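You operate a simulated robot arm through the tools that you are given. There is no shell and no other tool. Be economical: measure what you need, move in short steps, check, and stop when the job is done.

Carry out the task below with a simulated two-armed robot. There is one attempt and no reset: what you move stays moved.

## Task
Take the blue-banded bend and leave it on top of the lamps box. Then put the tall red-capped bottle on the upper shelf of the steel rack away on the top shelf of the narrow steel rack. Then press the meter zero button two times. Do these in the order given. Set down upright: tall red-capped bottle.

Only the result counts: the job must be done as asked and must still hold three seconds after the hand-in. Knocking over, shifting, dropping, spilling or breaking anything else fails it.

## Robot
Two 7-joint arms with two-finger grippers on one trunk, on a base that drives. Base frame: it is fixed to the floor where the robot stands at the start and does not move with it; the origin is under the middle of the robot, x ahead of it, y to its left, z up. Units: mm, rad, N and s.
The left shoulder is at the start at [42, 170, 1273], the right one opposite. With the tool pointing down near the work surface each hand reaches from about 100 to 420 mm from the robot's upright axis, wherever it stands, measured 20 degrees to its own side. Places, roughly: blue-banded bend (7x7x4 cm) [600, 0, 900]; lamps box [-1250, -2250, 1000]; meter zero button [-6500, 3100, 1100]; tall red-capped bottle [-6250, 3250, 500]; top shelf of the narrow steel rack (26x37 cm) [-6920, 300, 1120]. Payload 2.69 kg a hand.
The tool frame of a hand sits at the grasp point between the pads (the TCP): z along the fingers, y along the line on which they close. The tips reach 20 mm beyond it. The gripper opens to 100 mm. The gripper's body begins 63 mm behind the TCP.
Orientation is that of the tool frame in the base frame, as a unit quaternion [w, x, y, z]. With the fingers straight down and closing along the base's y, the tool's x points along the base's -x, its y along +y and its z along -z.

## Interface
- The arms move only by the tool servo_tool. It takes "left_increments", "right_increments" or both (then of equal length, played together; a hand with none holds still); each is one flat list of numbers, 7 for each row, row after row: the shift along the tool's x, y, z in cm, then the turn, a rotation vector about the tool's x, y, z in rad, then the opening, from 0 (shut) to 1 (fully open). In form: [tx, ty, tz, ax, ay, az, fingers, tx, ty, tz, ax, ay, az, fingers, ...]. A call has 1 to 10 rows; each row is the pose to reach, as a shift and turn from the pose commanded when the call began, along the tool's axes at that moment. Rows are played at 5 a second. More than 50 mm and 0.15 rad between two rows, or a gripper value outside its range, and nothing of the call is played. A pose out of reach is approached as far as the arm can. The call stops where the force on the tool passes 40 N (or 10 N more than at its start, if that is more) or the arm is blocked; 0.2 s more then pass. Each finger travels about 108 mm/s and halts on what it meets, pressing with about 30 N; the grip force reading is that of the motor and also rises with nothing between the fingers. The clock runs only during rows and for 0.2 s after the last one: add rows that repeat a pose to give the fingers time. The reply holds the time, the measured pose of the TCP, the force on the tool along the base axes, the opening and the grip force, in the units named above and with some noise, with the torque about the TCP (base axes, N m) and any sound that the robot's microphone picked up.
- Cameras (640 x 400 px; columns grow to the right, rows downward): "scene" is now at [183.5, 3.9, 1202]; the picture's right is [0.03, -1.00, -0.00], its down [-0.23, -0.01, -0.97] and it looks along [0.97, 0.03, -0.23] (base axes); focal length 231 px, centre (320, 200). "left" rides on the left gripper at [70, 19, -99] in its tool frame; the picture's right is [-0.26, 0.97, 0.00], its down [-0.75, -0.20, -0.63] and it looks along [-0.61, -0.16, 0.78] (tool axes); focal length 230 px, centre (320, 200). "right" rides on the right gripper at [70, -18, -99] in its tool frame; the picture's right is [0.26, 0.97, 0.00], its down [-0.75, 0.20, -0.63] and it looks along [-0.61, 0.16, 0.78] (tool axes); focal length 230 px, centre (320, 200). There is no depth. A picture from a camera that has moved, and an enlarged one, comes with that camera's place and axes in the base frame and with its lens.
- get_image(camera): a new picture of that camera. The clock stands still meanwhile.
- raise_lower(by): slides the trunk up (or, below 0, down) by that many mm; the arms and the scene camera ride with it, the base frame stays. It gives what a move gives, with no picture.
- drive_base(legs): drives the robot by 1 to 6 legs, each [ahead, turn to the left] in mm and rad, along the robot's own axes; the way and the turn of a leg run together, so that a leg with both is an arc; at most 1500 mm and 3.142 rad a leg. The arms and the cameras ride along, it lands a little off, and it stops where it bumps. It gives what a move gives.
- pan_tilt(pan, tilt): turns the head with the scene camera to pan (to the left, within 1.047 rad either way) and tilt (down, from -0.506 to 1.204), counted from straight ahead of the robot. It gives what a move gives.
- zoom(camera, box): a new picture of the part [left, top, right, bottom] of that camera's present view, enlarged. The clock stands still meanwhile.
- hand_in(): hands the job in; it is judged then, once.

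Work in short steps. Places have to be worked out from the pictures, the camera data and where the tool is seen: move nearer, look again, correct. Check each grasp and each placing, and mend what went wrong. You have 165 turns and 122 pictures in all, those below and enlarged ones among them. Open the grippers and draw the arms clear of the work before you hand the job in, unless the task says otherwise; then end with one line.

The tools are called after ">>>" by a JSON object that holds its "method" and its "body". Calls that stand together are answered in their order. servo_tool: Moves the arms, as the interface text tells. Its arguments: {"type":"object","properties":{"left_increments":{"type":"array","items":{"type":"number"}},"right_increments":{"type":"array","items":{"type":"number"}}},"required":[]} The other tools are called the same way: raise_lower (by) slides the trunk up or down; drive_base (legs) drives the base; pan_tilt (pan, tilt) turns the head that bears the scene camera; get_image (camera) takes a picture; zoom (camera, box) takes an enlarged picture of a part of a camera's view; hand_in () hands the job in.

At the start:

```text
clock: 0.0
left_tcp_pos: [415.9, 220.1, 1148.0]
left_tcp_rot: [-0.001, 0.0, 1.0, 0.0]
left_force: [-1.2, 0.1, 0.2]
left_wrist_torque: [0.0, 0.03, 0.02]
left_finger_gap: 100.1
left_grasp_force: 0.1
right_tcp_pos: [335.0, -144.0, 1122.0]
right_tcp_rot: [-0.001, 0.0, 1.0, 0.0]
right_force: [0.6, -0.4, 0.2]
right_wrist_torque: [0.03, 0.0, -0.02]
right_finger_gap: 100.1
right_grasp_force: 0.1
trunk travel left (down, up): [-500.0, 190.0]
robot x, y, heading: [-3.6, 1.3, -0.002]
head pan, tilt: [0.033, 0.215]
```

scene: 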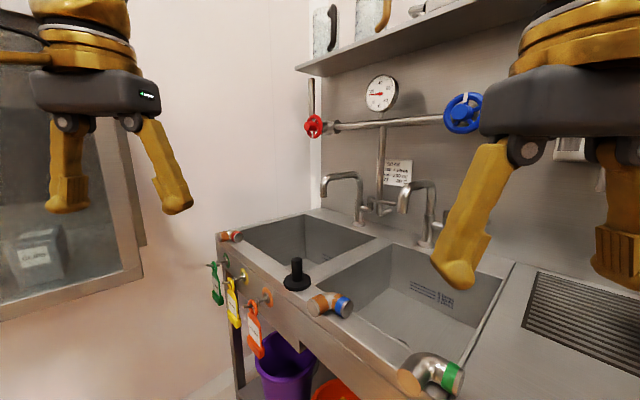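
right: 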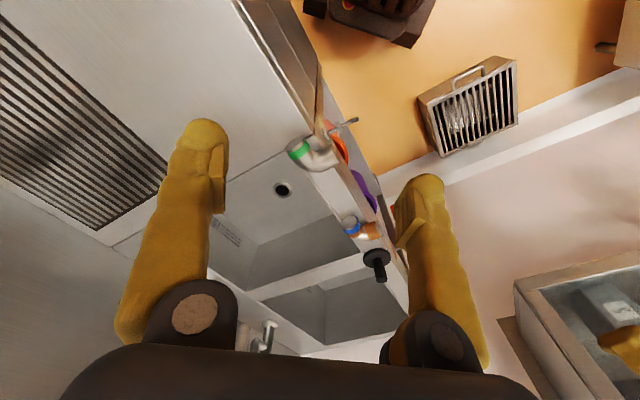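
left: 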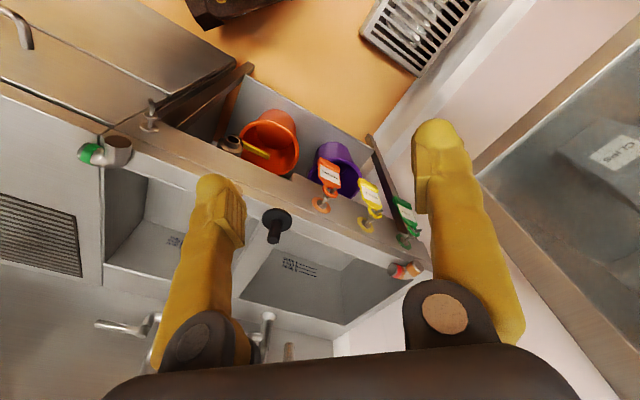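

I'll look closely at the bend first.

>>> {"method": "zoom", "body": {"camera": "scene", "box": [220, 220, 480, 400]}}

>>> {"method": "pan_tilt", "body": {"pan": 0, "tilt": 0.9}}

>>> {"method": "get_image", "body": {"camera": "scene"}}

```text
2.22 times, centred on (350, 310) of scene
camera zoom: at [183.5, 3.9, 1202.0], right [0.03, -1.0, 0.0], down [-0.23, -0.01, -0.97], along [0.97, 0.03, -0.23], focal length 514 px, centre (253, -44)
```

zoom: 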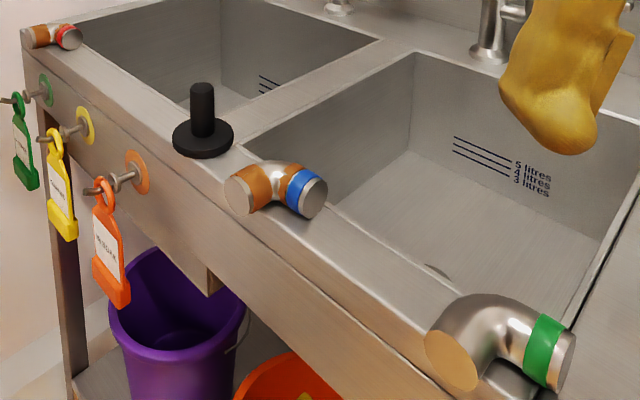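

```text
clock: 1.1
left_tcp_pos: [397.7, 219.8, 1153.3]
left_tcp_rot: [0.008, 0.0, 1.0, 0.0]
left_force: [-0.7, -0.8, -0.4]
left_wrist_torque: [-0.01, -0.02, 0.02]
left_finger_gap: 100.1
left_grasp_force: 0.1
right_tcp_pos: [318.1, -144.7, 1127.8]
right_tcp_rot: [0.007, 0.0, 1.0, -0.001]
right_force: [-0.2, 0.3, -0.7]
right_wrist_torque: [0.02, 0.0, 0.0]
right_finger_gap: 100.3
right_grasp_force: 0.1
trunk travel left (down, up): [-500.0, 190.0]
robot x, y, heading: [1.5, 0.1, 0.004]
head pan, tilt: [0.0, 0.901]
```

```text
117 pictures are left
camera scene: at [165.2, 0.8, 1142.0], right [0.0, -1.0, 0.0], down [-0.79, 0.0, -0.61], along [0.61, 0.0, -0.79], focal length 231 px, centre (320, 200)
```

scene: 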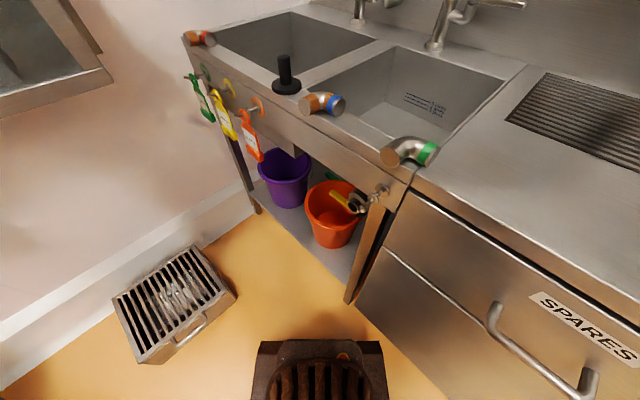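

The bend lies near (555,-5,915) on the diagonal sink rim. I'll pull the left hand in, then work the base over to face the counter.

>>> {"method": "servo_tool", "body": {"left_increments": [4, 0, 0, 0, 0, 0, 1, 8, 0, 0, 0, 0, 0, 1, 12, -2, 0, 0, 0, 0, 1]}}

>>> {"method": "drive_base", "body": {"legs": [[0, 0.3], [250, 0], [0, -1.0]]}}

>>> {"method": "get_image", "body": {"camera": "scene"}}

>>> {"method": "get_image", "body": {"camera": "left"}}

```text
clock: 1.9
left_tcp_pos: [275.4, 203.2, 1144.8]
left_tcp_rot: [-0.004, 0.0, 1.0, -0.002]
left_force: [0.0, 0.7, -0.5]
left_wrist_torque: [-0.03, 0.01, -0.01]
left_finger_gap: 100.2
left_grasp_force: 0.0
right_tcp_pos: [318.2, -142.1, 1127.9]
right_tcp_rot: [0.008, -0.001, 1.0, -0.003]
right_force: [0.2, 0.7, -0.2]
right_wrist_torque: [-0.05, -0.01, 0.0]
right_finger_gap: 99.9
right_grasp_force: 0.0
trunk travel left (down, up): [-500.0, 190.0]
robot x, y, heading: [-3.4, -0.8, -0.003]
head pan, tilt: [0.0, 0.901]
```

```text
clock: 5.1
left_tcp_pos: [427.4, 331.9, 1137.9]
left_tcp_rot: [-0.013, -0.152, 0.988, -0.011]
left_force: [-1.4, -0.5, -0.1]
left_wrist_torque: [0.03, -0.08, 0.0]
left_finger_gap: 99.9
left_grasp_force: 0.0
right_tcp_pos: [546.9, 10.8, 1137.7]
right_tcp_rot: [0.025, -0.142, 0.99, 0.0]
right_force: [-1.4, -0.3, 0.1]
right_wrist_torque: [0.01, -0.02, 0.02]
right_finger_gap: 100.0
right_grasp_force: 0.0
trunk travel left (down, up): [-500.0, 190.0]
robot x, y, heading: [237.8, 73.0, 0.288]
head pan, tilt: [0.0, 0.901]
stopped in leg 3: the robot was blocked; the commanded pose is now the measured one
```

```text
116 pictures are left
camera scene: at [393.1, 120.1, 1142.3], right [0.28, -0.96, 0.0], down [-0.76, -0.22, -0.61], along [0.58, 0.17, -0.79], focal length 231 px, centre (320, 200)
```

scene: 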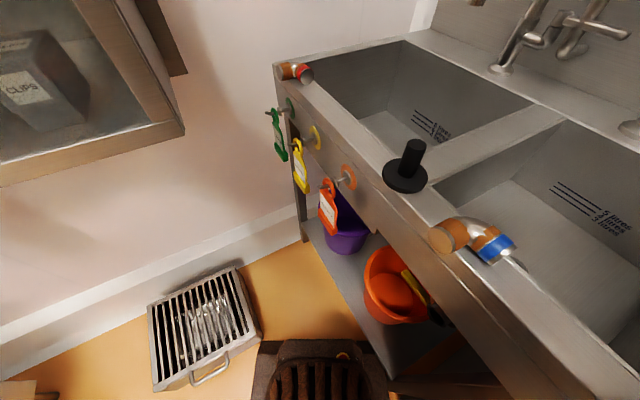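

```text
115 pictures are left
camera left: at [358.0, 332.3, 1239.2], right [-0.05, 1.0, -0.03], down [0.79, 0.05, 0.61], along [0.61, 0.01, -0.79], focal length 230 px, centre (320, 200)
```

left: 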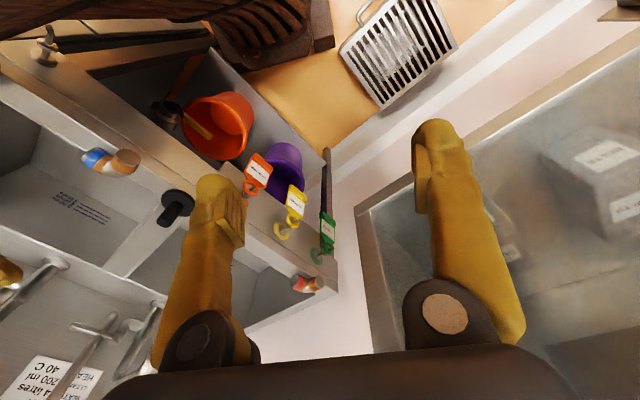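

Blocked at the start of the right turn; let me see what touches.

>>> {"method": "pan_tilt", "body": {"pan": -0.5, "tilt": 1.2}}

>>> {"method": "get_image", "body": {"camera": "scene"}}

>>> {"method": "get_image", "body": {"camera": "right"}}

```text
clock: 6.0
left_tcp_pos: [429.5, 332.3, 1138.0]
left_tcp_rot: [-0.015, -0.152, 0.988, -0.011]
left_force: [-0.2, 1.7, 0.8]
left_wrist_torque: [0.02, -0.02, 0.01]
left_finger_gap: 100.1
left_grasp_force: 0.1
right_tcp_pos: [548.7, 11.6, 1135.5]
right_tcp_rot: [0.023, -0.141, 0.99, 0.002]
right_force: [0.5, 0.4, 0.7]
right_wrist_torque: [0.0, 0.0, -0.01]
right_finger_gap: 99.9
right_grasp_force: 0.1
trunk travel left (down, up): [-500.0, 190.0]
robot x, y, heading: [238.6, 71.5, 0.287]
head pan, tilt: [-0.499, 1.201]
```

```text
114 pictures are left
camera scene: at [376.6, 87.4, 1122.7], right [-0.21, -0.98, 0.01], down [-0.92, 0.2, -0.35], along [0.34, -0.08, -0.94], focal length 231 px, centre (320, 200)
```

scene: 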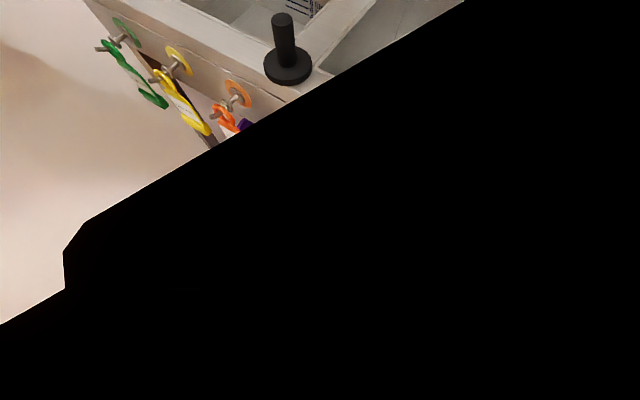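

```text
113 pictures are left
camera right: at [482.3, -27.0, 1231.6], right [-0.52, 0.86, -0.02], down [0.63, 0.4, 0.66], along [0.57, 0.33, -0.75], focal length 230 px, centre (320, 200)
```

right: 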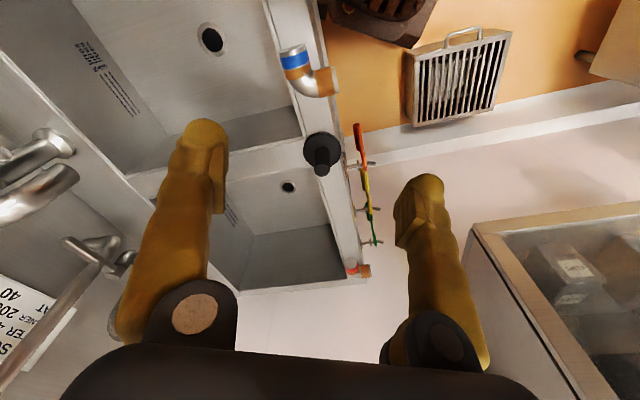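

The base corner touches the sink's lower shelf. I'll back off, turn, then come forward slightly.

>>> {"method": "drive_base", "body": {"legs": [[-100, 0], [0, -0.94]]}}

>>> {"method": "pan_tilt", "body": {"pan": 0.3, "tilt": 0.8}}

>>> {"method": "get_image", "body": {"camera": "scene"}}

```text
clock: 7.7
left_tcp_pos: [333.6, 296.1, 1145.7]
left_tcp_rot: [-0.009, -0.139, 0.99, -0.012]
left_force: [-1.0, 0.3, 0.1]
left_wrist_torque: [0.02, -0.04, 0.01]
left_finger_gap: 99.7
left_grasp_force: 0.0
right_tcp_pos: [429.9, -31.5, 1132.7]
right_tcp_rot: [0.015, -0.127, 0.992, -0.001]
right_force: [0.4, -0.6, 0.6]
right_wrist_torque: [0.06, 0.03, 0.01]
right_finger_gap: 99.8
right_grasp_force: 0.0
trunk travel left (down, up): [-500.0, 190.0]
robot x, y, heading: [142.5, 50.1, 0.277]
head pan, tilt: [-0.499, 1.201]
stopped in leg 2: the robot was blocked; the commanded pose is now the measured one
```

```text
clock: 8.8
left_tcp_pos: [340.0, 297.6, 1143.4]
left_tcp_rot: [-0.012, -0.139, 0.99, -0.016]
left_force: [-0.2, 0.1, 0.3]
left_wrist_torque: [0.0, 0.03, 0.02]
left_finger_gap: 100.1
left_grasp_force: 0.0
right_tcp_pos: [435.3, -27.0, 1131.7]
right_tcp_rot: [0.012, -0.126, 0.992, -0.001]
right_force: [0.0, -0.1, 0.5]
right_wrist_torque: [-0.03, 0.03, 0.0]
right_finger_gap: 100.2
right_grasp_force: 0.2
trunk travel left (down, up): [-500.0, 190.0]
robot x, y, heading: [143.8, 51.9, 0.277]
head pan, tilt: [0.3, 0.799]
```

```text
112 pictures are left
camera scene: at [298.2, 118.1, 1149.7], right [0.54, -0.84, -0.01], down [-0.61, -0.39, -0.68], along [0.57, 0.37, -0.73], focal length 231 px, centre (320, 200)
```

scene: 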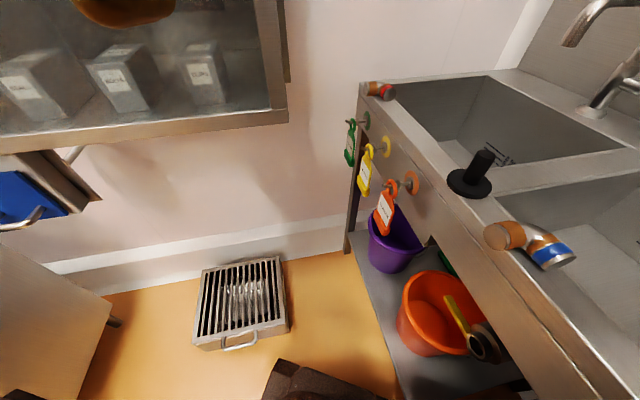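

Still blocked; I'll look right and left for the culprit.

>>> {"method": "pan_tilt", "body": {"pan": -1.04, "tilt": 0.6}}

>>> {"method": "get_image", "body": {"camera": "scene"}}

>>> {"method": "pan_tilt", "body": {"pan": 1.04, "tilt": 0.6}}

>>> {"method": "get_image", "body": {"camera": "scene"}}

```text
clock: 10.3
left_tcp_pos: [338.8, 295.8, 1143.1]
left_tcp_rot: [-0.011, -0.14, 0.99, -0.015]
left_force: [-0.2, -0.5, 0.5]
left_wrist_torque: [0.0, 0.0, 0.02]
left_finger_gap: 100.0
left_grasp_force: 0.1
right_tcp_pos: [434.5, -28.5, 1130.9]
right_tcp_rot: [0.012, -0.126, 0.992, -0.002]
right_force: [0.1, 0.0, 0.6]
right_wrist_torque: [-0.03, -0.03, 0.0]
right_finger_gap: 99.8
right_grasp_force: 0.1
trunk travel left (down, up): [-500.0, 190.0]
robot x, y, heading: [147.6, 50.1, 0.276]
head pan, tilt: [-1.04, 0.6]
```

```text
111 pictures are left
camera scene: at [293.9, 12.9, 1167.3], right [-0.69, -0.72, 0.01], down [-0.42, 0.39, -0.82], along [0.59, -0.57, -0.57], focal length 231 px, centre (320, 200)
```

scene: 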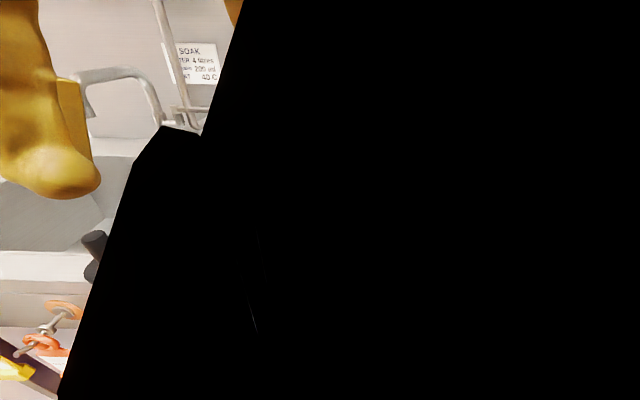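

```text
clock: 12.3
left_tcp_pos: [338.4, 296.9, 1143.0]
left_tcp_rot: [-0.011, -0.139, 0.99, -0.015]
left_force: [0.3, 0.2, 0.0]
left_wrist_torque: [0.01, 0.0, -0.01]
left_finger_gap: 99.8
left_grasp_force: 0.0
right_tcp_pos: [435.0, -28.6, 1132.6]
right_tcp_rot: [0.011, -0.126, 0.992, -0.001]
right_force: [-0.7, 0.0, 0.4]
right_wrist_torque: [0.03, 0.04, -0.01]
right_finger_gap: 99.8
right_grasp_force: 0.2
trunk travel left (down, up): [-500.0, 190.0]
robot x, y, heading: [144.0, 47.8, 0.277]
head pan, tilt: [1.04, 0.6]
```

```text
110 pictures are left
camera scene: at [252.6, 159.6, 1167.3], right [0.97, -0.25, -0.01], down [-0.16, -0.55, -0.82], along [0.2, 0.8, -0.57], focal length 231 px, centre (320, 200)
```

scene: 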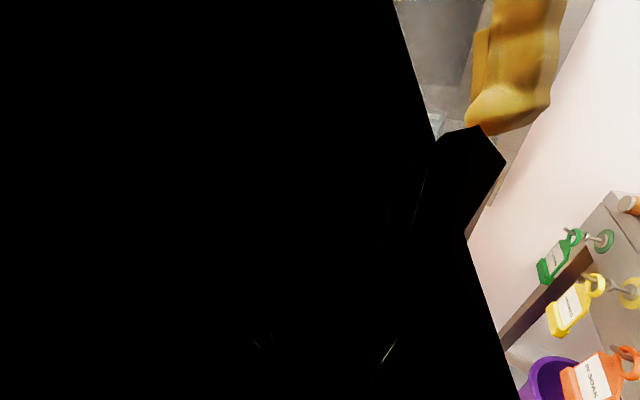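

The arms block those views; smaller pans.

>>> {"method": "pan_tilt", "body": {"pan": -0.7, "tilt": 0.3}}

>>> {"method": "get_image", "body": {"camera": "scene"}}

>>> {"method": "get_image", "body": {"camera": "left"}}

```text
clock: 14.1
left_tcp_pos: [339.0, 297.6, 1143.2]
left_tcp_rot: [-0.011, -0.14, 0.99, -0.015]
left_force: [0.2, -0.4, -0.7]
left_wrist_torque: [0.0, -0.01, 0.0]
left_finger_gap: 100.0
left_grasp_force: 0.1
right_tcp_pos: [433.4, -27.2, 1131.5]
right_tcp_rot: [0.011, -0.126, 0.992, 0.0]
right_force: [0.8, 0.6, -0.2]
right_wrist_torque: [0.01, 0.02, -0.01]
right_finger_gap: 100.0
right_grasp_force: 0.0
trunk travel left (down, up): [-500.0, 190.0]
robot x, y, heading: [145.4, 46.9, 0.273]
head pan, tilt: [-0.7, 0.3]
```

```text
109 pictures are left
camera scene: at [315.7, 35.8, 1194.3], right [-0.41, -0.91, 0.01], down [-0.29, 0.12, -0.95], along [0.87, -0.4, -0.31], focal length 231 px, centre (320, 200)
```

scene: 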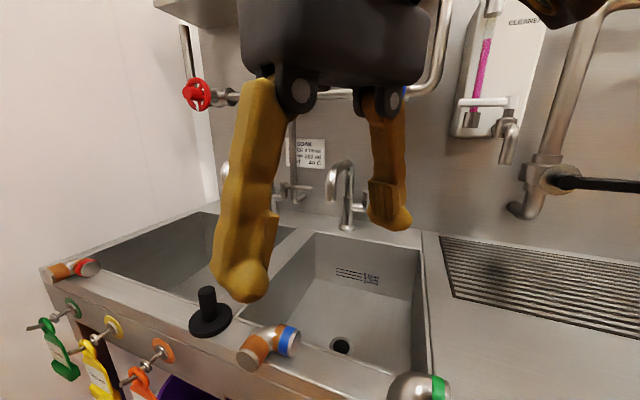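

```text
108 pictures are left
camera left: at [268.8, 299.3, 1244.3], right [-0.02, 1.0, -0.03], down [0.79, 0.04, 0.61], along [0.62, -0.01, -0.79], focal length 230 px, centre (320, 200)
```

left: 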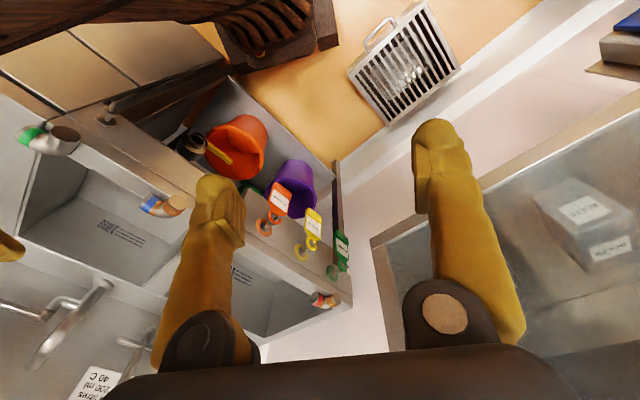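

Nothing obviously touches. I'll test a small right turn alone.

>>> {"method": "drive_base", "body": {"legs": [[0, -0.15]]}}

```text
clock: 14.8
left_tcp_pos: [341.2, 287.0, 1148.8]
left_tcp_rot: [-0.008, -0.157, 0.987, -0.025]
left_force: [-0.8, 0.1, -0.2]
left_wrist_torque: [-0.01, -0.01, 0.0]
left_finger_gap: 99.9
left_grasp_force: 0.1
right_tcp_pos: [428.1, -9.1, 1136.0]
right_tcp_rot: [0.026, -0.114, 0.993, 0.022]
right_force: [-0.2, -0.2, -0.1]
right_wrist_torque: [0.04, -0.02, 0.01]
right_finger_gap: 100.1
right_grasp_force: 0.0
trunk travel left (down, up): [-500.0, 190.0]
robot x, y, heading: [143.2, 49.1, 0.278]
head pan, tilt: [-0.7, 0.3]
stopped in leg 1: the robot was blocked; the commanded pose is now the measured one
```

The right hand lags when turning, so something holds there. Zoom on the dark beam by the base.

>>> {"method": "zoom", "body": {"camera": "left", "box": [0, 0, 360, 225]}}

>>> {"method": "pan_tilt", "body": {"pan": -0.3, "tilt": 0.9}}

>>> {"method": "get_image", "body": {"camera": "scene"}}

```text
1.78 times, centred on (180, 112) of left
camera zoom: at [268.2, 288.9, 1248.9], right [-0.05, 1.0, -0.05], down [0.78, 0.07, 0.62], along [0.62, -0.01, -0.78], focal length 409 px, centre (569, 356)
```

zoom: 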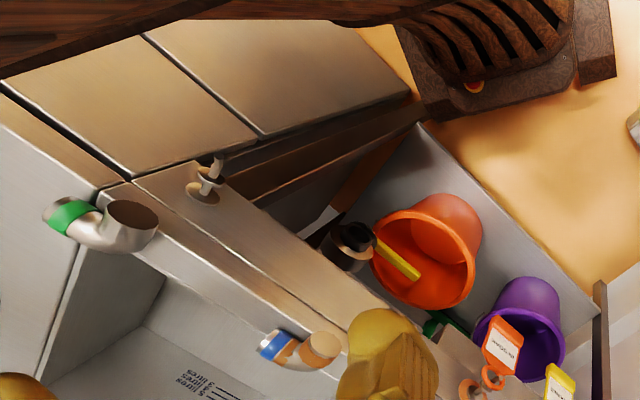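

```text
clock: 15.8
left_tcp_pos: [340.6, 287.8, 1148.0]
left_tcp_rot: [-0.008, -0.156, 0.987, -0.026]
left_force: [-0.5, 0.2, 0.0]
left_wrist_torque: [0.01, -0.01, 0.0]
left_finger_gap: 100.1
left_grasp_force: 0.1
right_tcp_pos: [429.0, -9.9, 1136.0]
right_tcp_rot: [0.025, -0.113, 0.993, 0.022]
right_force: [-0.1, -0.6, -0.7]
right_wrist_torque: [0.02, -0.04, 0.02]
right_finger_gap: 100.1
right_grasp_force: 0.0
trunk travel left (down, up): [-500.0, 190.0]
robot x, y, heading: [146.5, 50.0, 0.277]
head pan, tilt: [-0.3, 0.901]
```

```text
106 pictures are left
camera scene: at [305.3, 72.0, 1142.1], right [-0.03, -1.0, 0.01], down [-0.79, 0.02, -0.61], along [0.61, -0.02, -0.79], focal length 231 px, centre (320, 200)
```

scene: 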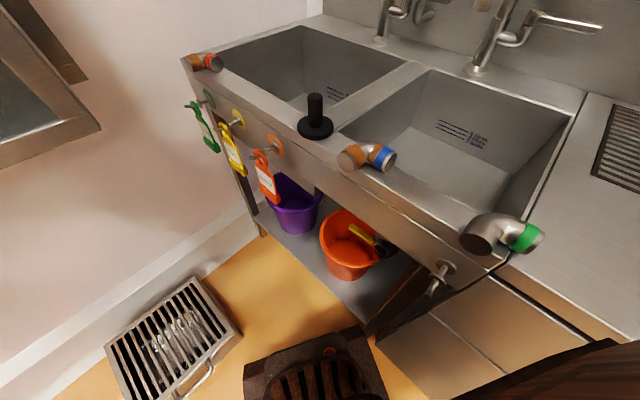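

The dark beam is my own right elbow, which hangs at counter height and touches the counter front. I'll back off, raise the trunk, and then turn.

>>> {"method": "drive_base", "body": {"legs": [[-130, 0]]}}

>>> {"method": "raise_lower", "body": {"by": 180}}

>>> {"method": "drive_base", "body": {"legs": [[0, -0.9]]}}

>>> {"method": "get_image", "body": {"camera": "scene"}}

```text
clock: 17.1
left_tcp_pos: [211.0, 253.2, 1146.6]
left_tcp_rot: [-0.011, -0.154, 0.988, -0.021]
left_force: [-0.4, 0.6, -0.3]
left_wrist_torque: [0.02, 0.07, -0.02]
left_finger_gap: 100.0
left_grasp_force: 0.1
right_tcp_pos: [302.5, -50.1, 1135.7]
right_tcp_rot: [0.025, -0.116, 0.993, 0.016]
right_force: [-0.2, 0.4, -0.2]
right_wrist_torque: [-0.08, 0.0, 0.01]
right_finger_gap: 100.0
right_grasp_force: 0.1
trunk travel left (down, up): [-500.0, 190.0]
robot x, y, heading: [15.7, 14.0, 0.276]
head pan, tilt: [-0.3, 0.901]
```

```text
clock: 19.1
left_tcp_pos: [215.7, 248.4, 1329.7]
left_tcp_rot: [-0.004, -0.166, 0.986, -0.032]
left_force: [0.7, -0.1, -0.2]
left_wrist_torque: [0.02, 0.0, 0.0]
left_finger_gap: 100.1
left_grasp_force: 0.0
right_tcp_pos: [300.5, -38.1, 1318.0]
right_tcp_rot: [0.028, -0.11, 0.993, 0.032]
right_force: [-0.6, -0.3, 0.3]
right_wrist_torque: [-0.01, -0.03, -0.01]
right_finger_gap: 99.9
right_grasp_force: 0.2
trunk travel left (down, up): [-680.0, 10.0]
robot x, y, heading: [12.8, 8.5, 0.275]
head pan, tilt: [-0.3, 0.901]
```

```text
clock: 21.8
left_tcp_pos: [321.8, 22.2, 1333.6]
left_tcp_rot: [-0.021, 0.264, 0.964, -0.016]
left_force: [-0.3, -0.3, 0.4]
left_wrist_torque: [0.03, 0.0, 0.01]
left_finger_gap: 100.1
left_grasp_force: 0.0
right_tcp_pos: [159.8, -238.1, 1322.2]
right_tcp_rot: [0.026, 0.307, 0.951, 0.005]
right_force: [-0.4, -0.3, 0.6]
right_wrist_torque: [0.0, -0.01, -0.02]
right_finger_gap: 100.0
right_grasp_force: 0.1
trunk travel left (down, up): [-680.0, 10.0]
robot x, y, heading: [16.3, 14.4, -0.58]
head pan, tilt: [-0.3, 0.901]
```

```text
105 pictures are left
camera scene: at [143.1, -92.8, 1322.0], right [-0.77, -0.64, 0.01], down [-0.51, 0.61, -0.61], along [0.39, -0.47, -0.79], focal length 231 px, centre (320, 200)
```

scene: 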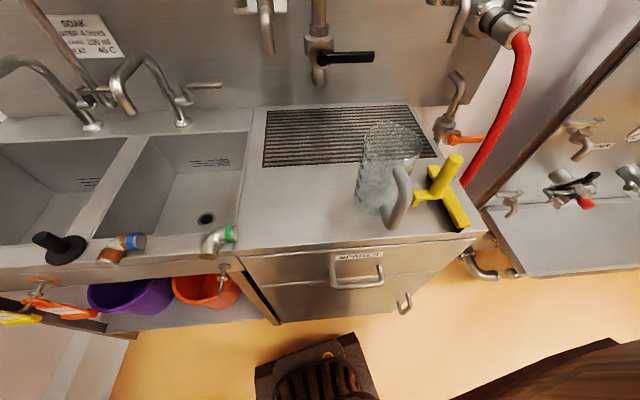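

Turned. Now bring the base left and toward the bend with margin, ending at heading about -0.6.

>>> {"method": "drive_base", "body": {"legs": [[0, 0.98], [150, 0], [0, -1.0], [50, 0]]}}

>>> {"method": "pan_tilt", "body": {"pan": 0.3, "tilt": 0.8}}

>>> {"method": "get_image", "body": {"camera": "scene"}}

>>> {"method": "get_image", "body": {"camera": "left"}}

```text
clock: 26.7
left_tcp_pos: [355.4, 278.5, 1336.7]
left_tcp_rot: [-0.003, -0.097, 0.995, -0.022]
left_force: [-1.0, -0.6, 0.8]
left_wrist_torque: [0.04, -0.09, 0.0]
left_finger_gap: 99.7
left_grasp_force: 0.1
right_tcp_pos: [432.7, -8.0, 1336.4]
right_tcp_rot: [0.015, -0.049, 0.999, 0.003]
right_force: [0.0, -0.3, 0.7]
right_wrist_torque: [0.03, 0.0, 0.02]
right_finger_gap: 99.7
right_grasp_force: 0.0
trunk travel left (down, up): [-680.0, 10.0]
robot x, y, heading: [158.1, 87.5, 0.239]
head pan, tilt: [-0.3, 0.901]
stopped in leg 3: the robot was blocked; the commanded pose is now the measured one
```

```text
clock: 27.7
left_tcp_pos: [376.6, 285.0, 1333.1]
left_tcp_rot: [-0.012, -0.097, 0.995, -0.023]
left_force: [0.4, -0.3, -0.7]
left_wrist_torque: [0.04, 0.02, 0.01]
left_finger_gap: 99.6
left_grasp_force: 0.0
right_tcp_pos: [451.0, -5.5, 1329.7]
right_tcp_rot: [0.003, -0.049, 0.999, -0.002]
right_force: [1.1, 0.4, 0.8]
right_wrist_torque: [-0.06, 0.17, 0.01]
right_finger_gap: 100.1
right_grasp_force: 0.0
trunk travel left (down, up): [-680.0, 10.0]
robot x, y, heading: [153.6, 88.4, 0.241]
head pan, tilt: [0.3, 0.799]
```

```text
104 pictures are left
camera scene: at [323.6, 155.0, 1328.6], right [0.51, -0.86, -0.01], down [-0.63, -0.37, -0.68], along [0.58, 0.35, -0.73], focal length 231 px, centre (320, 200)
```

scene: 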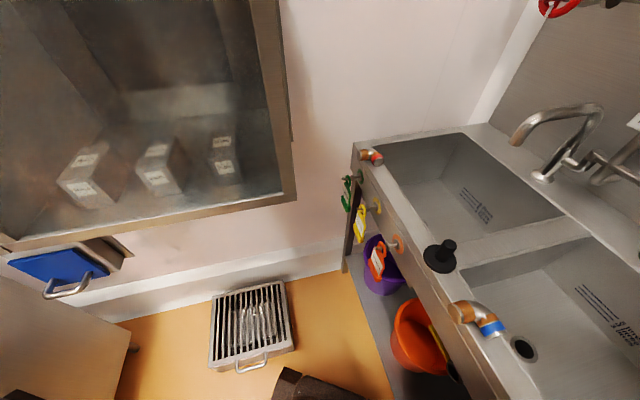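

```text
103 pictures are left
camera left: at [306.6, 295.2, 1433.4], right [0.06, 1.0, -0.05], down [0.79, -0.02, 0.62], along [0.61, -0.08, -0.79], focal length 230 px, centre (320, 200)
```

left: 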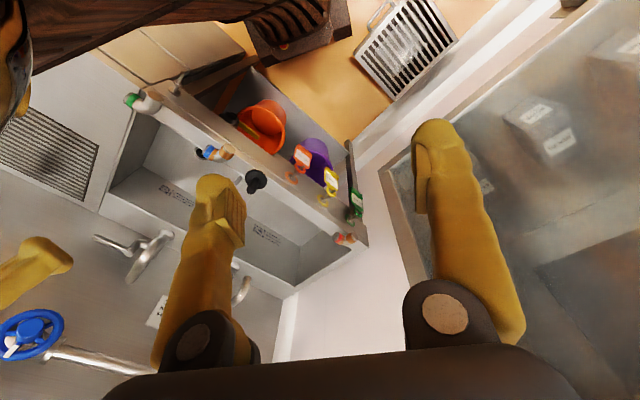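

The sink's leg catches the base's front corner, which reaches about 370 mm. I'll back off, slide along the counter, square up and drive straight in.

>>> {"method": "drive_base", "body": {"legs": [[-85, 0], [0, 0.545], [75, 0], [0, -1.57]]}}

```text
clock: 34.8
left_tcp_pos: [403.9, 36.6, 1334.2]
left_tcp_rot: [-0.02, 0.403, 0.915, -0.016]
left_force: [-0.5, 0.5, -0.3]
left_wrist_torque: [-0.01, -0.01, -0.05]
left_finger_gap: 100.2
left_grasp_force: 0.2
right_tcp_pos: [199.6, -180.4, 1332.1]
right_tcp_rot: [-0.003, 0.449, 0.894, -0.001]
right_force: [0.7, 0.8, -0.9]
right_wrist_torque: [-0.03, 0.08, -0.05]
right_finger_gap: 100.1
right_grasp_force: 0.0
trunk travel left (down, up): [-680.0, 10.0]
robot x, y, heading: [135.9, 132.4, -0.785]
head pan, tilt: [0.3, 0.799]
```

Squared at (136,132,-0.785). Forward 100 and look.

>>> {"method": "drive_base", "body": {"legs": [[100, 0]]}}

>>> {"method": "get_image", "body": {"camera": "scene"}}

>>> {"method": "get_image", "body": {"camera": "left"}}

```text
clock: 36.0
left_tcp_pos: [427.1, 10.2, 1346.1]
left_tcp_rot: [0.004, 0.403, 0.915, -0.025]
left_force: [-0.7, 1.3, 0.2]
left_wrist_torque: [-0.1, -0.1, 0.03]
left_finger_gap: 99.9
left_grasp_force: 0.0
right_tcp_pos: [229.9, -209.3, 1346.4]
right_tcp_rot: [0.013, 0.449, 0.894, -0.008]
right_force: [-1.3, 0.2, 0.1]
right_wrist_torque: [-0.07, -0.1, -0.02]
right_finger_gap: 100.2
right_grasp_force: 0.1
trunk travel left (down, up): [-680.0, 10.0]
robot x, y, heading: [207.6, 65.3, -0.788]
head pan, tilt: [0.3, 0.799]
```

```text
102 pictures are left
camera scene: at [297.9, 8.7, 1337.1], right [-0.47, -0.88, 0.01], down [-0.62, 0.32, -0.72], along [0.63, -0.34, -0.69], focal length 231 px, centre (320, 200)
```

scene: 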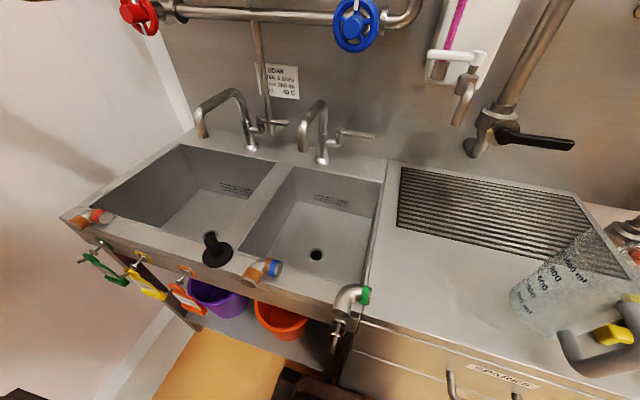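

```text
101 pictures are left
camera left: at [395.6, 80.0, 1442.3], right [0.89, 0.46, -0.03], down [0.37, -0.66, 0.66], along [0.28, -0.6, -0.75], focal length 230 px, centre (320, 200)
```

left: 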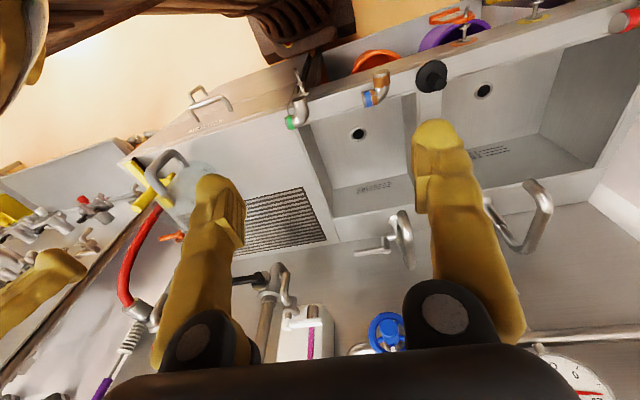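

Bend confirmed near (555,-6). Lower the trunk by 230 and bring the left hand over it.

>>> {"method": "raise_lower", "body": {"by": -230}}

>>> {"method": "servo_tool", "body": {"left_increments": [-3, 3, 0, 0, 0, 0, 1, -6, 6, 0, 0, 0, 0, 1, -9, 8, 0, 0, 0, 0, 1, -10, 8, 0, 0, 0, 0, 1]}}

>>> {"method": "get_image", "body": {"camera": "left"}}

>>> {"method": "zoom", "body": {"camera": "scene", "box": [160, 180, 420, 343]}}

```text
clock: 38.4
left_tcp_pos: [457.7, -18.9, 1108.5]
left_tcp_rot: [-0.011, 0.405, 0.914, -0.018]
left_force: [0.1, 0.5, 0.2]
left_wrist_torque: [-0.01, 0.0, 0.0]
left_finger_gap: 100.0
left_grasp_force: 0.0
right_tcp_pos: [258.9, -238.5, 1107.0]
right_tcp_rot: [-0.002, 0.449, 0.894, -0.002]
right_force: [0.0, 0.1, -0.1]
right_wrist_torque: [0.01, 0.03, 0.03]
right_finger_gap: 100.3
right_grasp_force: 0.0
trunk travel left (down, up): [-450.0, 240.0]
robot x, y, heading: [207.4, 65.5, -0.787]
head pan, tilt: [0.3, 0.799]
```

```text
clock: 39.4
left_tcp_pos: [587.2, -39.3, 1105.3]
left_tcp_rot: [-0.011, 0.405, 0.914, -0.019]
left_force: [0.0, -0.2, -0.4]
left_wrist_torque: [-0.04, -0.01, -0.01]
left_finger_gap: 100.0
left_grasp_force: 0.1
right_tcp_pos: [258.5, -239.6, 1107.3]
right_tcp_rot: [-0.002, 0.448, 0.894, -0.003]
right_force: [-0.2, 0.8, -0.1]
right_wrist_torque: [0.0, -0.01, 0.01]
right_finger_gap: 100.0
right_grasp_force: 0.1
trunk travel left (down, up): [-450.0, 240.0]
robot x, y, heading: [207.1, 65.1, -0.791]
head pan, tilt: [0.3, 0.799]
```

```text
100 pictures are left
camera left: at [557.1, 27.6, 1203.9], right [0.89, 0.46, -0.04], down [0.38, -0.67, 0.63], along [0.26, -0.58, -0.77], focal length 230 px, centre (320, 200)
```

left: 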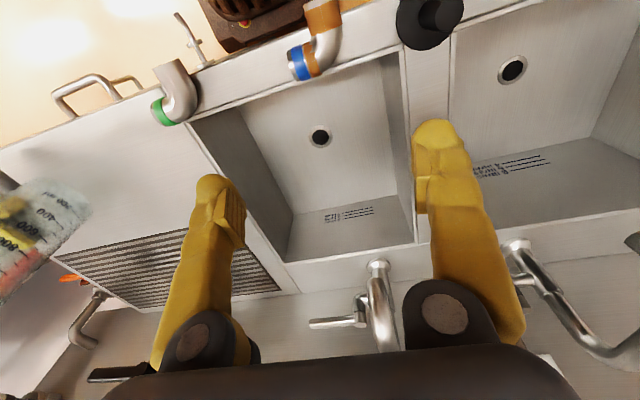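

```text
2.45 times, centred on (290, 262) of scene
camera zoom: at [314.9, -9.4, 1104.9], right [-0.47, -0.88, 0.0], down [-0.62, 0.33, -0.71], along [0.62, -0.33, -0.71], focal length 568 px, centre (394, 49)
```

zoom: 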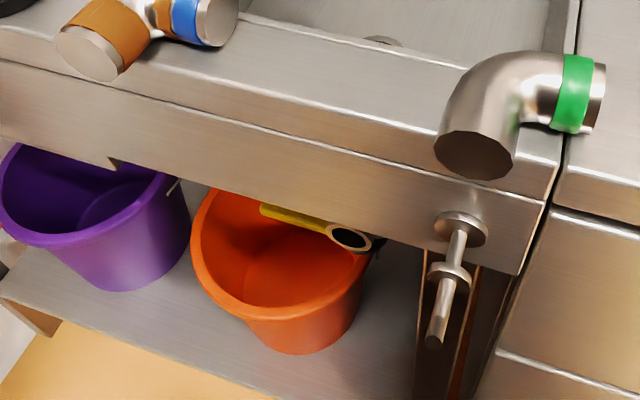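

The bend's orange leg points to the counter front, along my tool x. I'll hover above that leg at about z 1000 for a precise view.

>>> {"method": "servo_tool", "body": {"left_increments": [3, 0.7, 3, 0, 0, 0, 1, 5.7, 1.3, 6, 0, 0, 0, 1, 5.7, 1.3, 10, 0, 0, 0, 1, 5.7, 1.3, 10, 0, 0, 0, 1]}}

>>> {"method": "get_image", "body": {"camera": "left"}}

>>> {"method": "get_image", "body": {"camera": "scene"}}

```text
clock: 40.4
left_tcp_pos: [552.8, 9.6, 1001.4]
left_tcp_rot: [-0.011, 0.403, 0.915, -0.018]
left_force: [-0.2, -0.6, 0.2]
left_wrist_torque: [0.01, 0.02, 0.01]
left_finger_gap: 99.9
left_grasp_force: 0.0
right_tcp_pos: [258.4, -237.6, 1107.7]
right_tcp_rot: [-0.002, 0.449, 0.894, -0.003]
right_force: [-0.5, 0.2, 0.6]
right_wrist_torque: [-0.02, -0.01, 0.01]
right_finger_gap: 100.1
right_grasp_force: 0.1
trunk travel left (down, up): [-450.0, 240.0]
robot x, y, heading: [209.6, 64.8, -0.785]
head pan, tilt: [0.3, 0.799]
```

```text
98 pictures are left
camera left: at [521.4, 76.5, 1099.9], right [0.89, 0.46, -0.04], down [0.38, -0.67, 0.63], along [0.26, -0.58, -0.77], focal length 230 px, centre (320, 200)
```

left: 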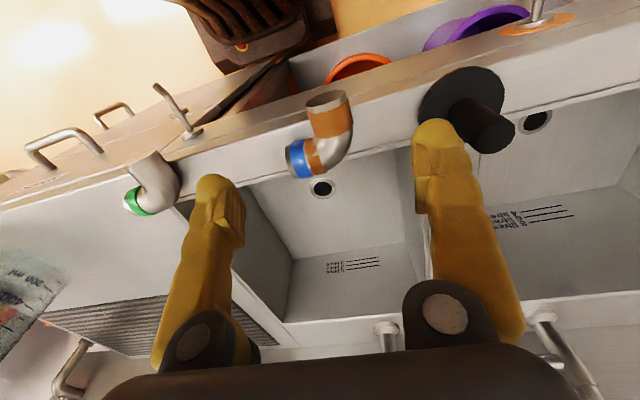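

```text
97 pictures are left
camera scene: at [314.8, -8.3, 1105.1], right [-0.47, -0.88, 0.01], down [-0.62, 0.33, -0.71], along [0.62, -0.34, -0.7], focal length 231 px, centre (320, 200)
```

scene: 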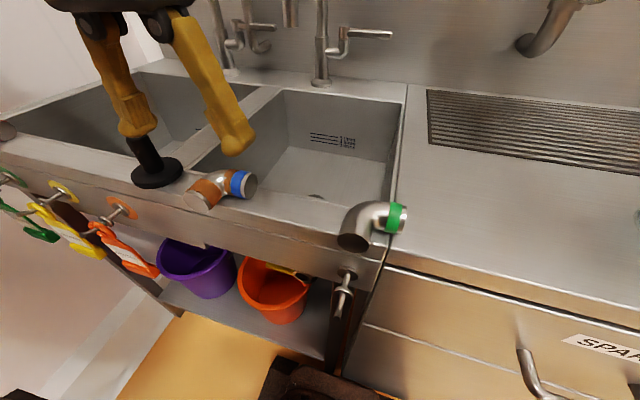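

Orange leg centre ≈ (553,12,909), aligned with the tool. The plunger is close by on the left, so I'll open to 0.72 only and lower partway.

>>> {"method": "servo_tool", "body": {"left_increments": [0, 0.5, 0, 0, 0, 0, 0.72, 0.1, 0.5, 3, 0, 0, 0, 0.72, 0.1, 0.5, 6, 0, 0, 0, 0.72, 0.1, 0.5, 6, 0, 0, 0, 0.72]}}

>>> {"method": "get_image", "body": {"camera": "left"}}

>>> {"method": "zoom", "body": {"camera": "scene", "box": [80, 60, 336, 220]}}

```text
clock: 41.4
left_tcp_pos: [552.3, 12.2, 942.3]
left_tcp_rot: [-0.011, 0.403, 0.915, -0.017]
left_force: [-0.6, -0.4, -0.2]
left_wrist_torque: [0.02, -0.02, -0.01]
left_finger_gap: 72.0
left_grasp_force: 0.0
right_tcp_pos: [258.8, -238.9, 1107.3]
right_tcp_rot: [-0.003, 0.449, 0.894, -0.004]
right_force: [-0.5, 0.1, 0.9]
right_wrist_torque: [0.0, -0.01, -0.01]
right_finger_gap: 100.0
right_grasp_force: 0.0
trunk travel left (down, up): [-450.0, 240.0]
robot x, y, heading: [206.0, 62.7, -0.789]
head pan, tilt: [0.3, 0.799]
```

```text
96 pictures are left
camera left: at [521.8, 79.0, 1041.4], right [0.89, 0.46, -0.04], down [0.38, -0.67, 0.63], along [0.26, -0.58, -0.77], focal length 230 px, centre (320, 200)
```

left: 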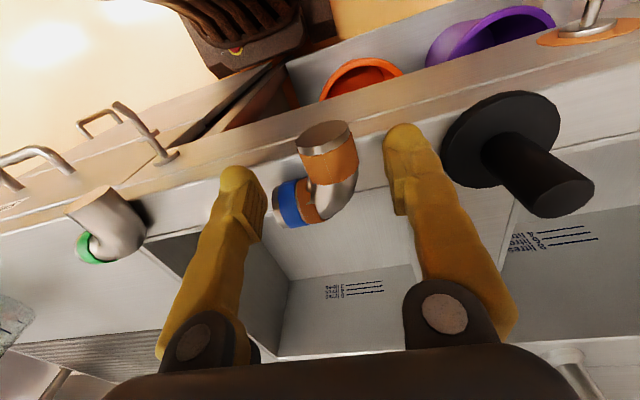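

```text
2.50 times, centred on (208, 140) of scene
camera zoom: at [315.2, -8.9, 1104.9], right [-0.47, -0.88, 0.01], down [-0.62, 0.33, -0.71], along [0.62, -0.34, -0.71], focal length 578 px, centre (600, 350)
```

zoom: 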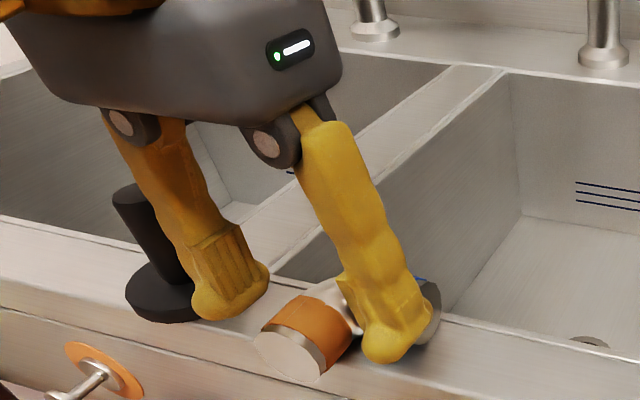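

The inner finger would graze the blue leg, so I'll shift 7 mm toward the orange end, descend to z≈912 and close.

>>> {"method": "servo_tool", "body": {"left_increments": [0.7, 0.2, 0, 0, 0, 0, 0.72, 0.7, 0.2, 1.5, 0, 0, 0, 0.72, 0.7, 0.2, 3.0, 0, 0, 0, 0.72, 0.7, 0.2, 3.0, 0, 0, 0, 0.4, 0.7, 0.2, 3.0, 0, 0, 0, 0.2, 0.7, 0.2, 3.0, 0, 0, 0, 0.1, 0.7, 0.2, 3.0, 0, 0, 0, 0.1]}}

>>> {"method": "get_image", "body": {"camera": "left"}}

```text
clock: 42.2
left_tcp_pos: [546.3, 14.9, 919.5]
left_tcp_rot: [-0.023, 0.4, 0.916, -0.01]
left_force: [-33.9, 28.6, 82.4]
left_wrist_torque: [2.75, -2.29, 1.7]
left_finger_gap: 74.9
left_grasp_force: 2.4
right_tcp_pos: [262.1, -250.4, 1104.5]
right_tcp_rot: [-0.007, 0.45, 0.893, 0.001]
right_force: [-0.6, -0.4, -0.3]
right_wrist_torque: [0.02, 0.01, -0.03]
right_finger_gap: 100.0
right_grasp_force: 0.0
trunk travel left (down, up): [-450.0, 240.0]
robot x, y, heading: [207.0, 66.1, -0.787]
head pan, tilt: [0.3, 0.799]
stopped in row 3 (left hand): the force on the tool passed its limit at 65 N (the readings are from after the stop); the commanded pose is now the measured one
```

```text
94 pictures are left
camera left: at [518.4, 80.1, 1021.3], right [0.88, 0.47, -0.04], down [0.39, -0.69, 0.61], along [0.26, -0.56, -0.79], focal length 230 px, centre (320, 200)
```

left: 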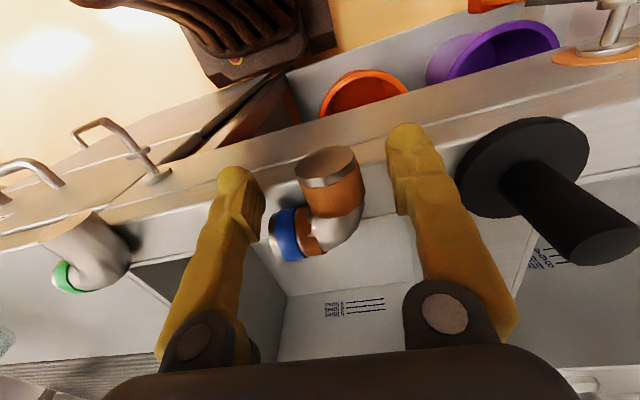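

Fingertips touched the rim (rim z ≈ 899). Raise 5 mm to relieve, then close.

>>> {"method": "servo_tool", "body": {"left_increments": [0, 0, -0.6, 0, 0, 0, 0.72, 0, 0, -0.6, 0, 0, 0, 0.72, 0, 0, -0.6, 0, 0, 0, 0.45, 0, 0, -0.6, 0, 0, 0, 0.3, 0, 0, -0.6, 0, 0, 0, 0.15, 0, 0, -0.6, 0, 0, 0, 0.15, 0, 0, -0.6, 0, 0, 0, 0.15]}}

>>> {"method": "get_image", "body": {"camera": "left"}}

```text
clock: 43.8
left_tcp_pos: [557.4, 7.1, 920.7]
left_tcp_rot: [-0.018, 0.403, 0.915, -0.015]
left_force: [-0.1, -0.6, 0.1]
left_wrist_torque: [0.05, 0.02, -0.03]
left_finger_gap: 34.7
left_grasp_force: 29.7
right_tcp_pos: [269.7, -250.9, 1102.3]
right_tcp_rot: [-0.01, 0.45, 0.893, -0.001]
right_force: [0.1, -0.6, -0.2]
right_wrist_torque: [-0.02, 0.03, -0.01]
right_finger_gap: 99.9
right_grasp_force: 0.1
trunk travel left (down, up): [-450.0, 240.0]
robot x, y, heading: [205.3, 67.2, -0.786]
head pan, tilt: [0.3, 0.799]
```

```text
93 pictures are left
camera left: at [528.7, 73.9, 1021.6], right [0.89, 0.46, -0.05], down [0.39, -0.68, 0.62], along [0.26, -0.57, -0.78], focal length 230 px, centre (320, 200)
```

left: 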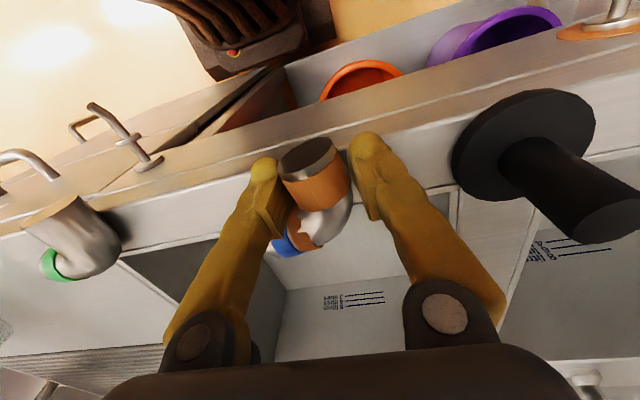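

Gripped (gap 34.7, 30 N). Lift straight up.

>>> {"method": "servo_tool", "body": {"left_increments": [0, 0, -3, 0, 0, 0, 0.15, 0, 0, -6, 0, 0, 0, 0.15, 0, 0, -10, 0, 0, 0, 0.15, 0, 0, -14, 0, 0, 0, 0.15, 4, -1, -17, 0, 0, 0, 0.15, 8, -2, -17, 0, 0, 0, 0.15, 12, -3, -17, 0, 0, 0, 0.15]}}

>>> {"method": "get_image", "body": {"camera": "left"}}

>>> {"method": "get_image", "body": {"camera": "scene"}}

```text
refused: row 5 steps farther than a row can; nothing moved
```

```text
92 pictures are left
camera left: at [528.7, 73.9, 1021.6], right [0.89, 0.46, -0.05], down [0.39, -0.68, 0.62], along [0.26, -0.57, -0.78], focal length 230 px, centre (320, 200)
```

left: 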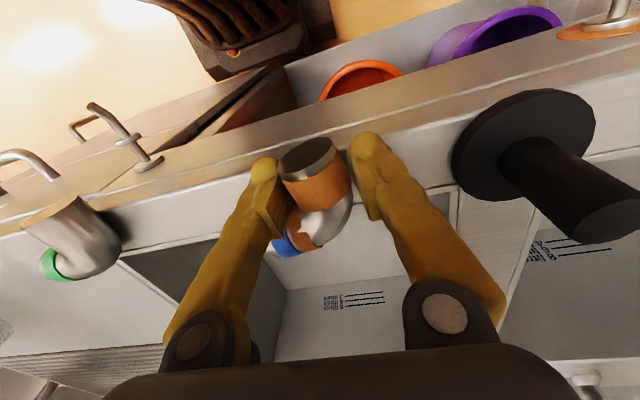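

```text
91 pictures are left
camera scene: at [315.6, -9.5, 1104.7], right [-0.47, -0.88, 0.0], down [-0.63, 0.33, -0.71], along [0.62, -0.33, -0.71], focal length 231 px, centre (320, 200)
```

scene: 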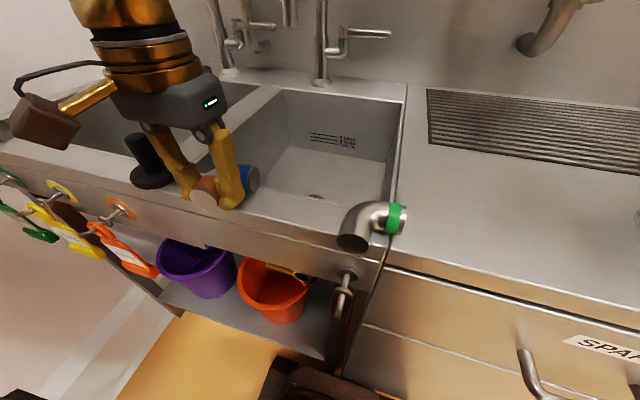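

Row steps too long; split them smaller.

>>> {"method": "servo_tool", "body": {"left_increments": [0, 0, -3, 0, 0, 0, 0.15, 0, 0, -6, 0, 0, 0, 0.15, 0, 0, -10, 0, 0, 0, 0.15, 0, 0, -14, 0, 0, 0, 0.15, 3, 0, -16, 0, 0, 0, 0.15, 6, -1, -18, 0, 0, 0, 0.15, 10, -2, -18, 0, 0, 0, 0.15]}}

>>> {"method": "get_image", "body": {"camera": "scene"}}

```text
clock: 45.4
left_tcp_pos: [511.3, 37.3, 1127.8]
left_tcp_rot: [-0.017, 0.404, 0.915, -0.015]
left_force: [0.0, 0.4, -1.9]
left_wrist_torque: [-0.05, 0.0, 0.01]
left_finger_gap: 33.8
left_grasp_force: 30.2
left hand out of reach, approached as far as the arm can: row 6, 7
right_tcp_pos: [269.5, -249.3, 1102.5]
right_tcp_rot: [-0.01, 0.45, 0.893, -0.002]
right_force: [-0.6, 0.2, 0.7]
right_wrist_torque: [-0.06, -0.03, 0.01]
right_finger_gap: 100.0
right_grasp_force: 0.1
trunk travel left (down, up): [-450.0, 240.0]
robot x, y, heading: [206.6, 63.5, -0.791]
head pan, tilt: [0.3, 0.799]
```

```text
90 pictures are left
camera scene: at [315.6, -6.6, 1105.0], right [-0.47, -0.88, 0.01], down [-0.63, 0.33, -0.71], along [0.62, -0.34, -0.7], focal length 231 px, centre (320, 200)
```

scene: 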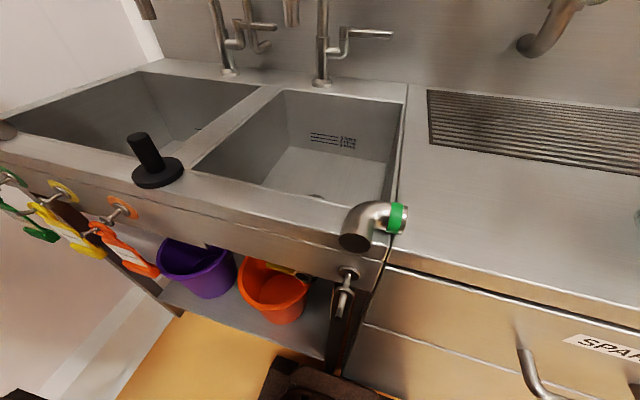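

Bend lifted. Back away and turn toward the lamps box to survey.

>>> {"method": "drive_base", "body": {"legs": [[-160, 0], [0, -1.2]]}}

>>> {"method": "pan_tilt", "body": {"pan": 0.0, "tilt": 0.4}}

>>> {"method": "get_image", "body": {"camera": "scene"}}

```text
clock: 49.0
left_tcp_pos: [265.4, -22.0, 1136.1]
left_tcp_rot: [-0.016, 0.724, 0.69, -0.007]
left_force: [-0.3, 0.6, -1.5]
left_wrist_torque: [0.02, -0.12, 0.01]
left_finger_gap: 32.1
left_grasp_force: 29.9
right_tcp_pos: [-94.3, -74.7, 1110.8]
right_tcp_rot: [-0.017, 0.766, 0.642, 0.015]
right_force: [-0.6, 0.2, -0.5]
right_wrist_torque: [0.0, -0.1, -0.04]
right_finger_gap: 99.8
right_grasp_force: 0.1
trunk travel left (down, up): [-450.0, 240.0]
robot x, y, heading: [79.2, 188.4, -1.454]
head pan, tilt: [0.3, 0.799]
stopped in leg 2: the robot was blocked; the commanded pose is now the measured one
```

```text
clock: 49.8
left_tcp_pos: [268.0, -24.1, 1137.3]
left_tcp_rot: [-0.011, 0.718, 0.695, -0.025]
left_force: [-0.1, -0.1, -1.2]
left_wrist_torque: [0.04, -0.05, -0.02]
left_finger_gap: 31.9
left_grasp_force: 30.7
right_tcp_pos: [-89.3, -78.2, 1107.1]
right_tcp_rot: [-0.01, 0.771, 0.636, 0.017]
right_force: [-1.0, -1.6, 0.8]
right_wrist_torque: [-0.02, -0.01, 0.02]
right_finger_gap: 100.1
right_grasp_force: 0.1
trunk travel left (down, up): [-450.0, 240.0]
robot x, y, heading: [76.9, 192.5, -1.451]
head pan, tilt: [0.0, 0.4]
```

```text
89 pictures are left
camera scene: at [94.4, 11.6, 1134.6], right [-0.99, -0.12, 0.0], down [-0.05, 0.4, -0.91], along [0.11, -0.91, -0.41], focal length 231 px, centre (320, 200)
```

scene: 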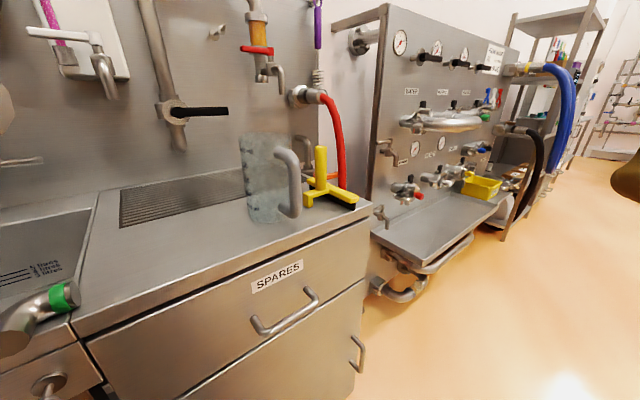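

Probably the rear corner met the floor grating. Drive forward 100 first, then continue turning.

>>> {"method": "drive_base", "body": {"legs": [[110, 0], [0, -0.6]]}}

>>> {"method": "get_image", "body": {"camera": "scene"}}

```text
clock: 52.7
left_tcp_pos: [131.9, -202.4, 1135.3]
left_tcp_rot: [-0.017, 0.894, 0.448, -0.006]
left_force: [-0.1, 0.8, -1.5]
left_wrist_torque: [-0.03, 0.01, -0.03]
left_finger_gap: 31.7
left_grasp_force: 29.9
right_tcp_pos: [-197.2, -46.0, 1112.2]
right_tcp_rot: [-0.015, 0.92, 0.392, 0.016]
right_force: [0.3, 1.0, 1.4]
right_wrist_torque: [-0.05, 0.07, 0.01]
right_finger_gap: 100.0
right_grasp_force: 0.1
trunk travel left (down, up): [-450.0, 240.0]
robot x, y, heading: [92.7, 78.7, -2.043]
head pan, tilt: [0.0, 0.4]
```

```text
88 pictures are left
camera scene: at [9.2, -80.0, 1135.2], right [-0.89, 0.46, 0.0], down [0.18, 0.36, -0.92], along [-0.42, -0.82, -0.4], focal length 231 px, centre (320, 200)
```

scene: 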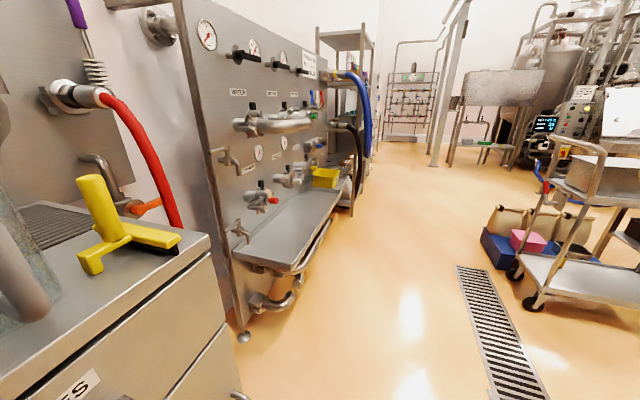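

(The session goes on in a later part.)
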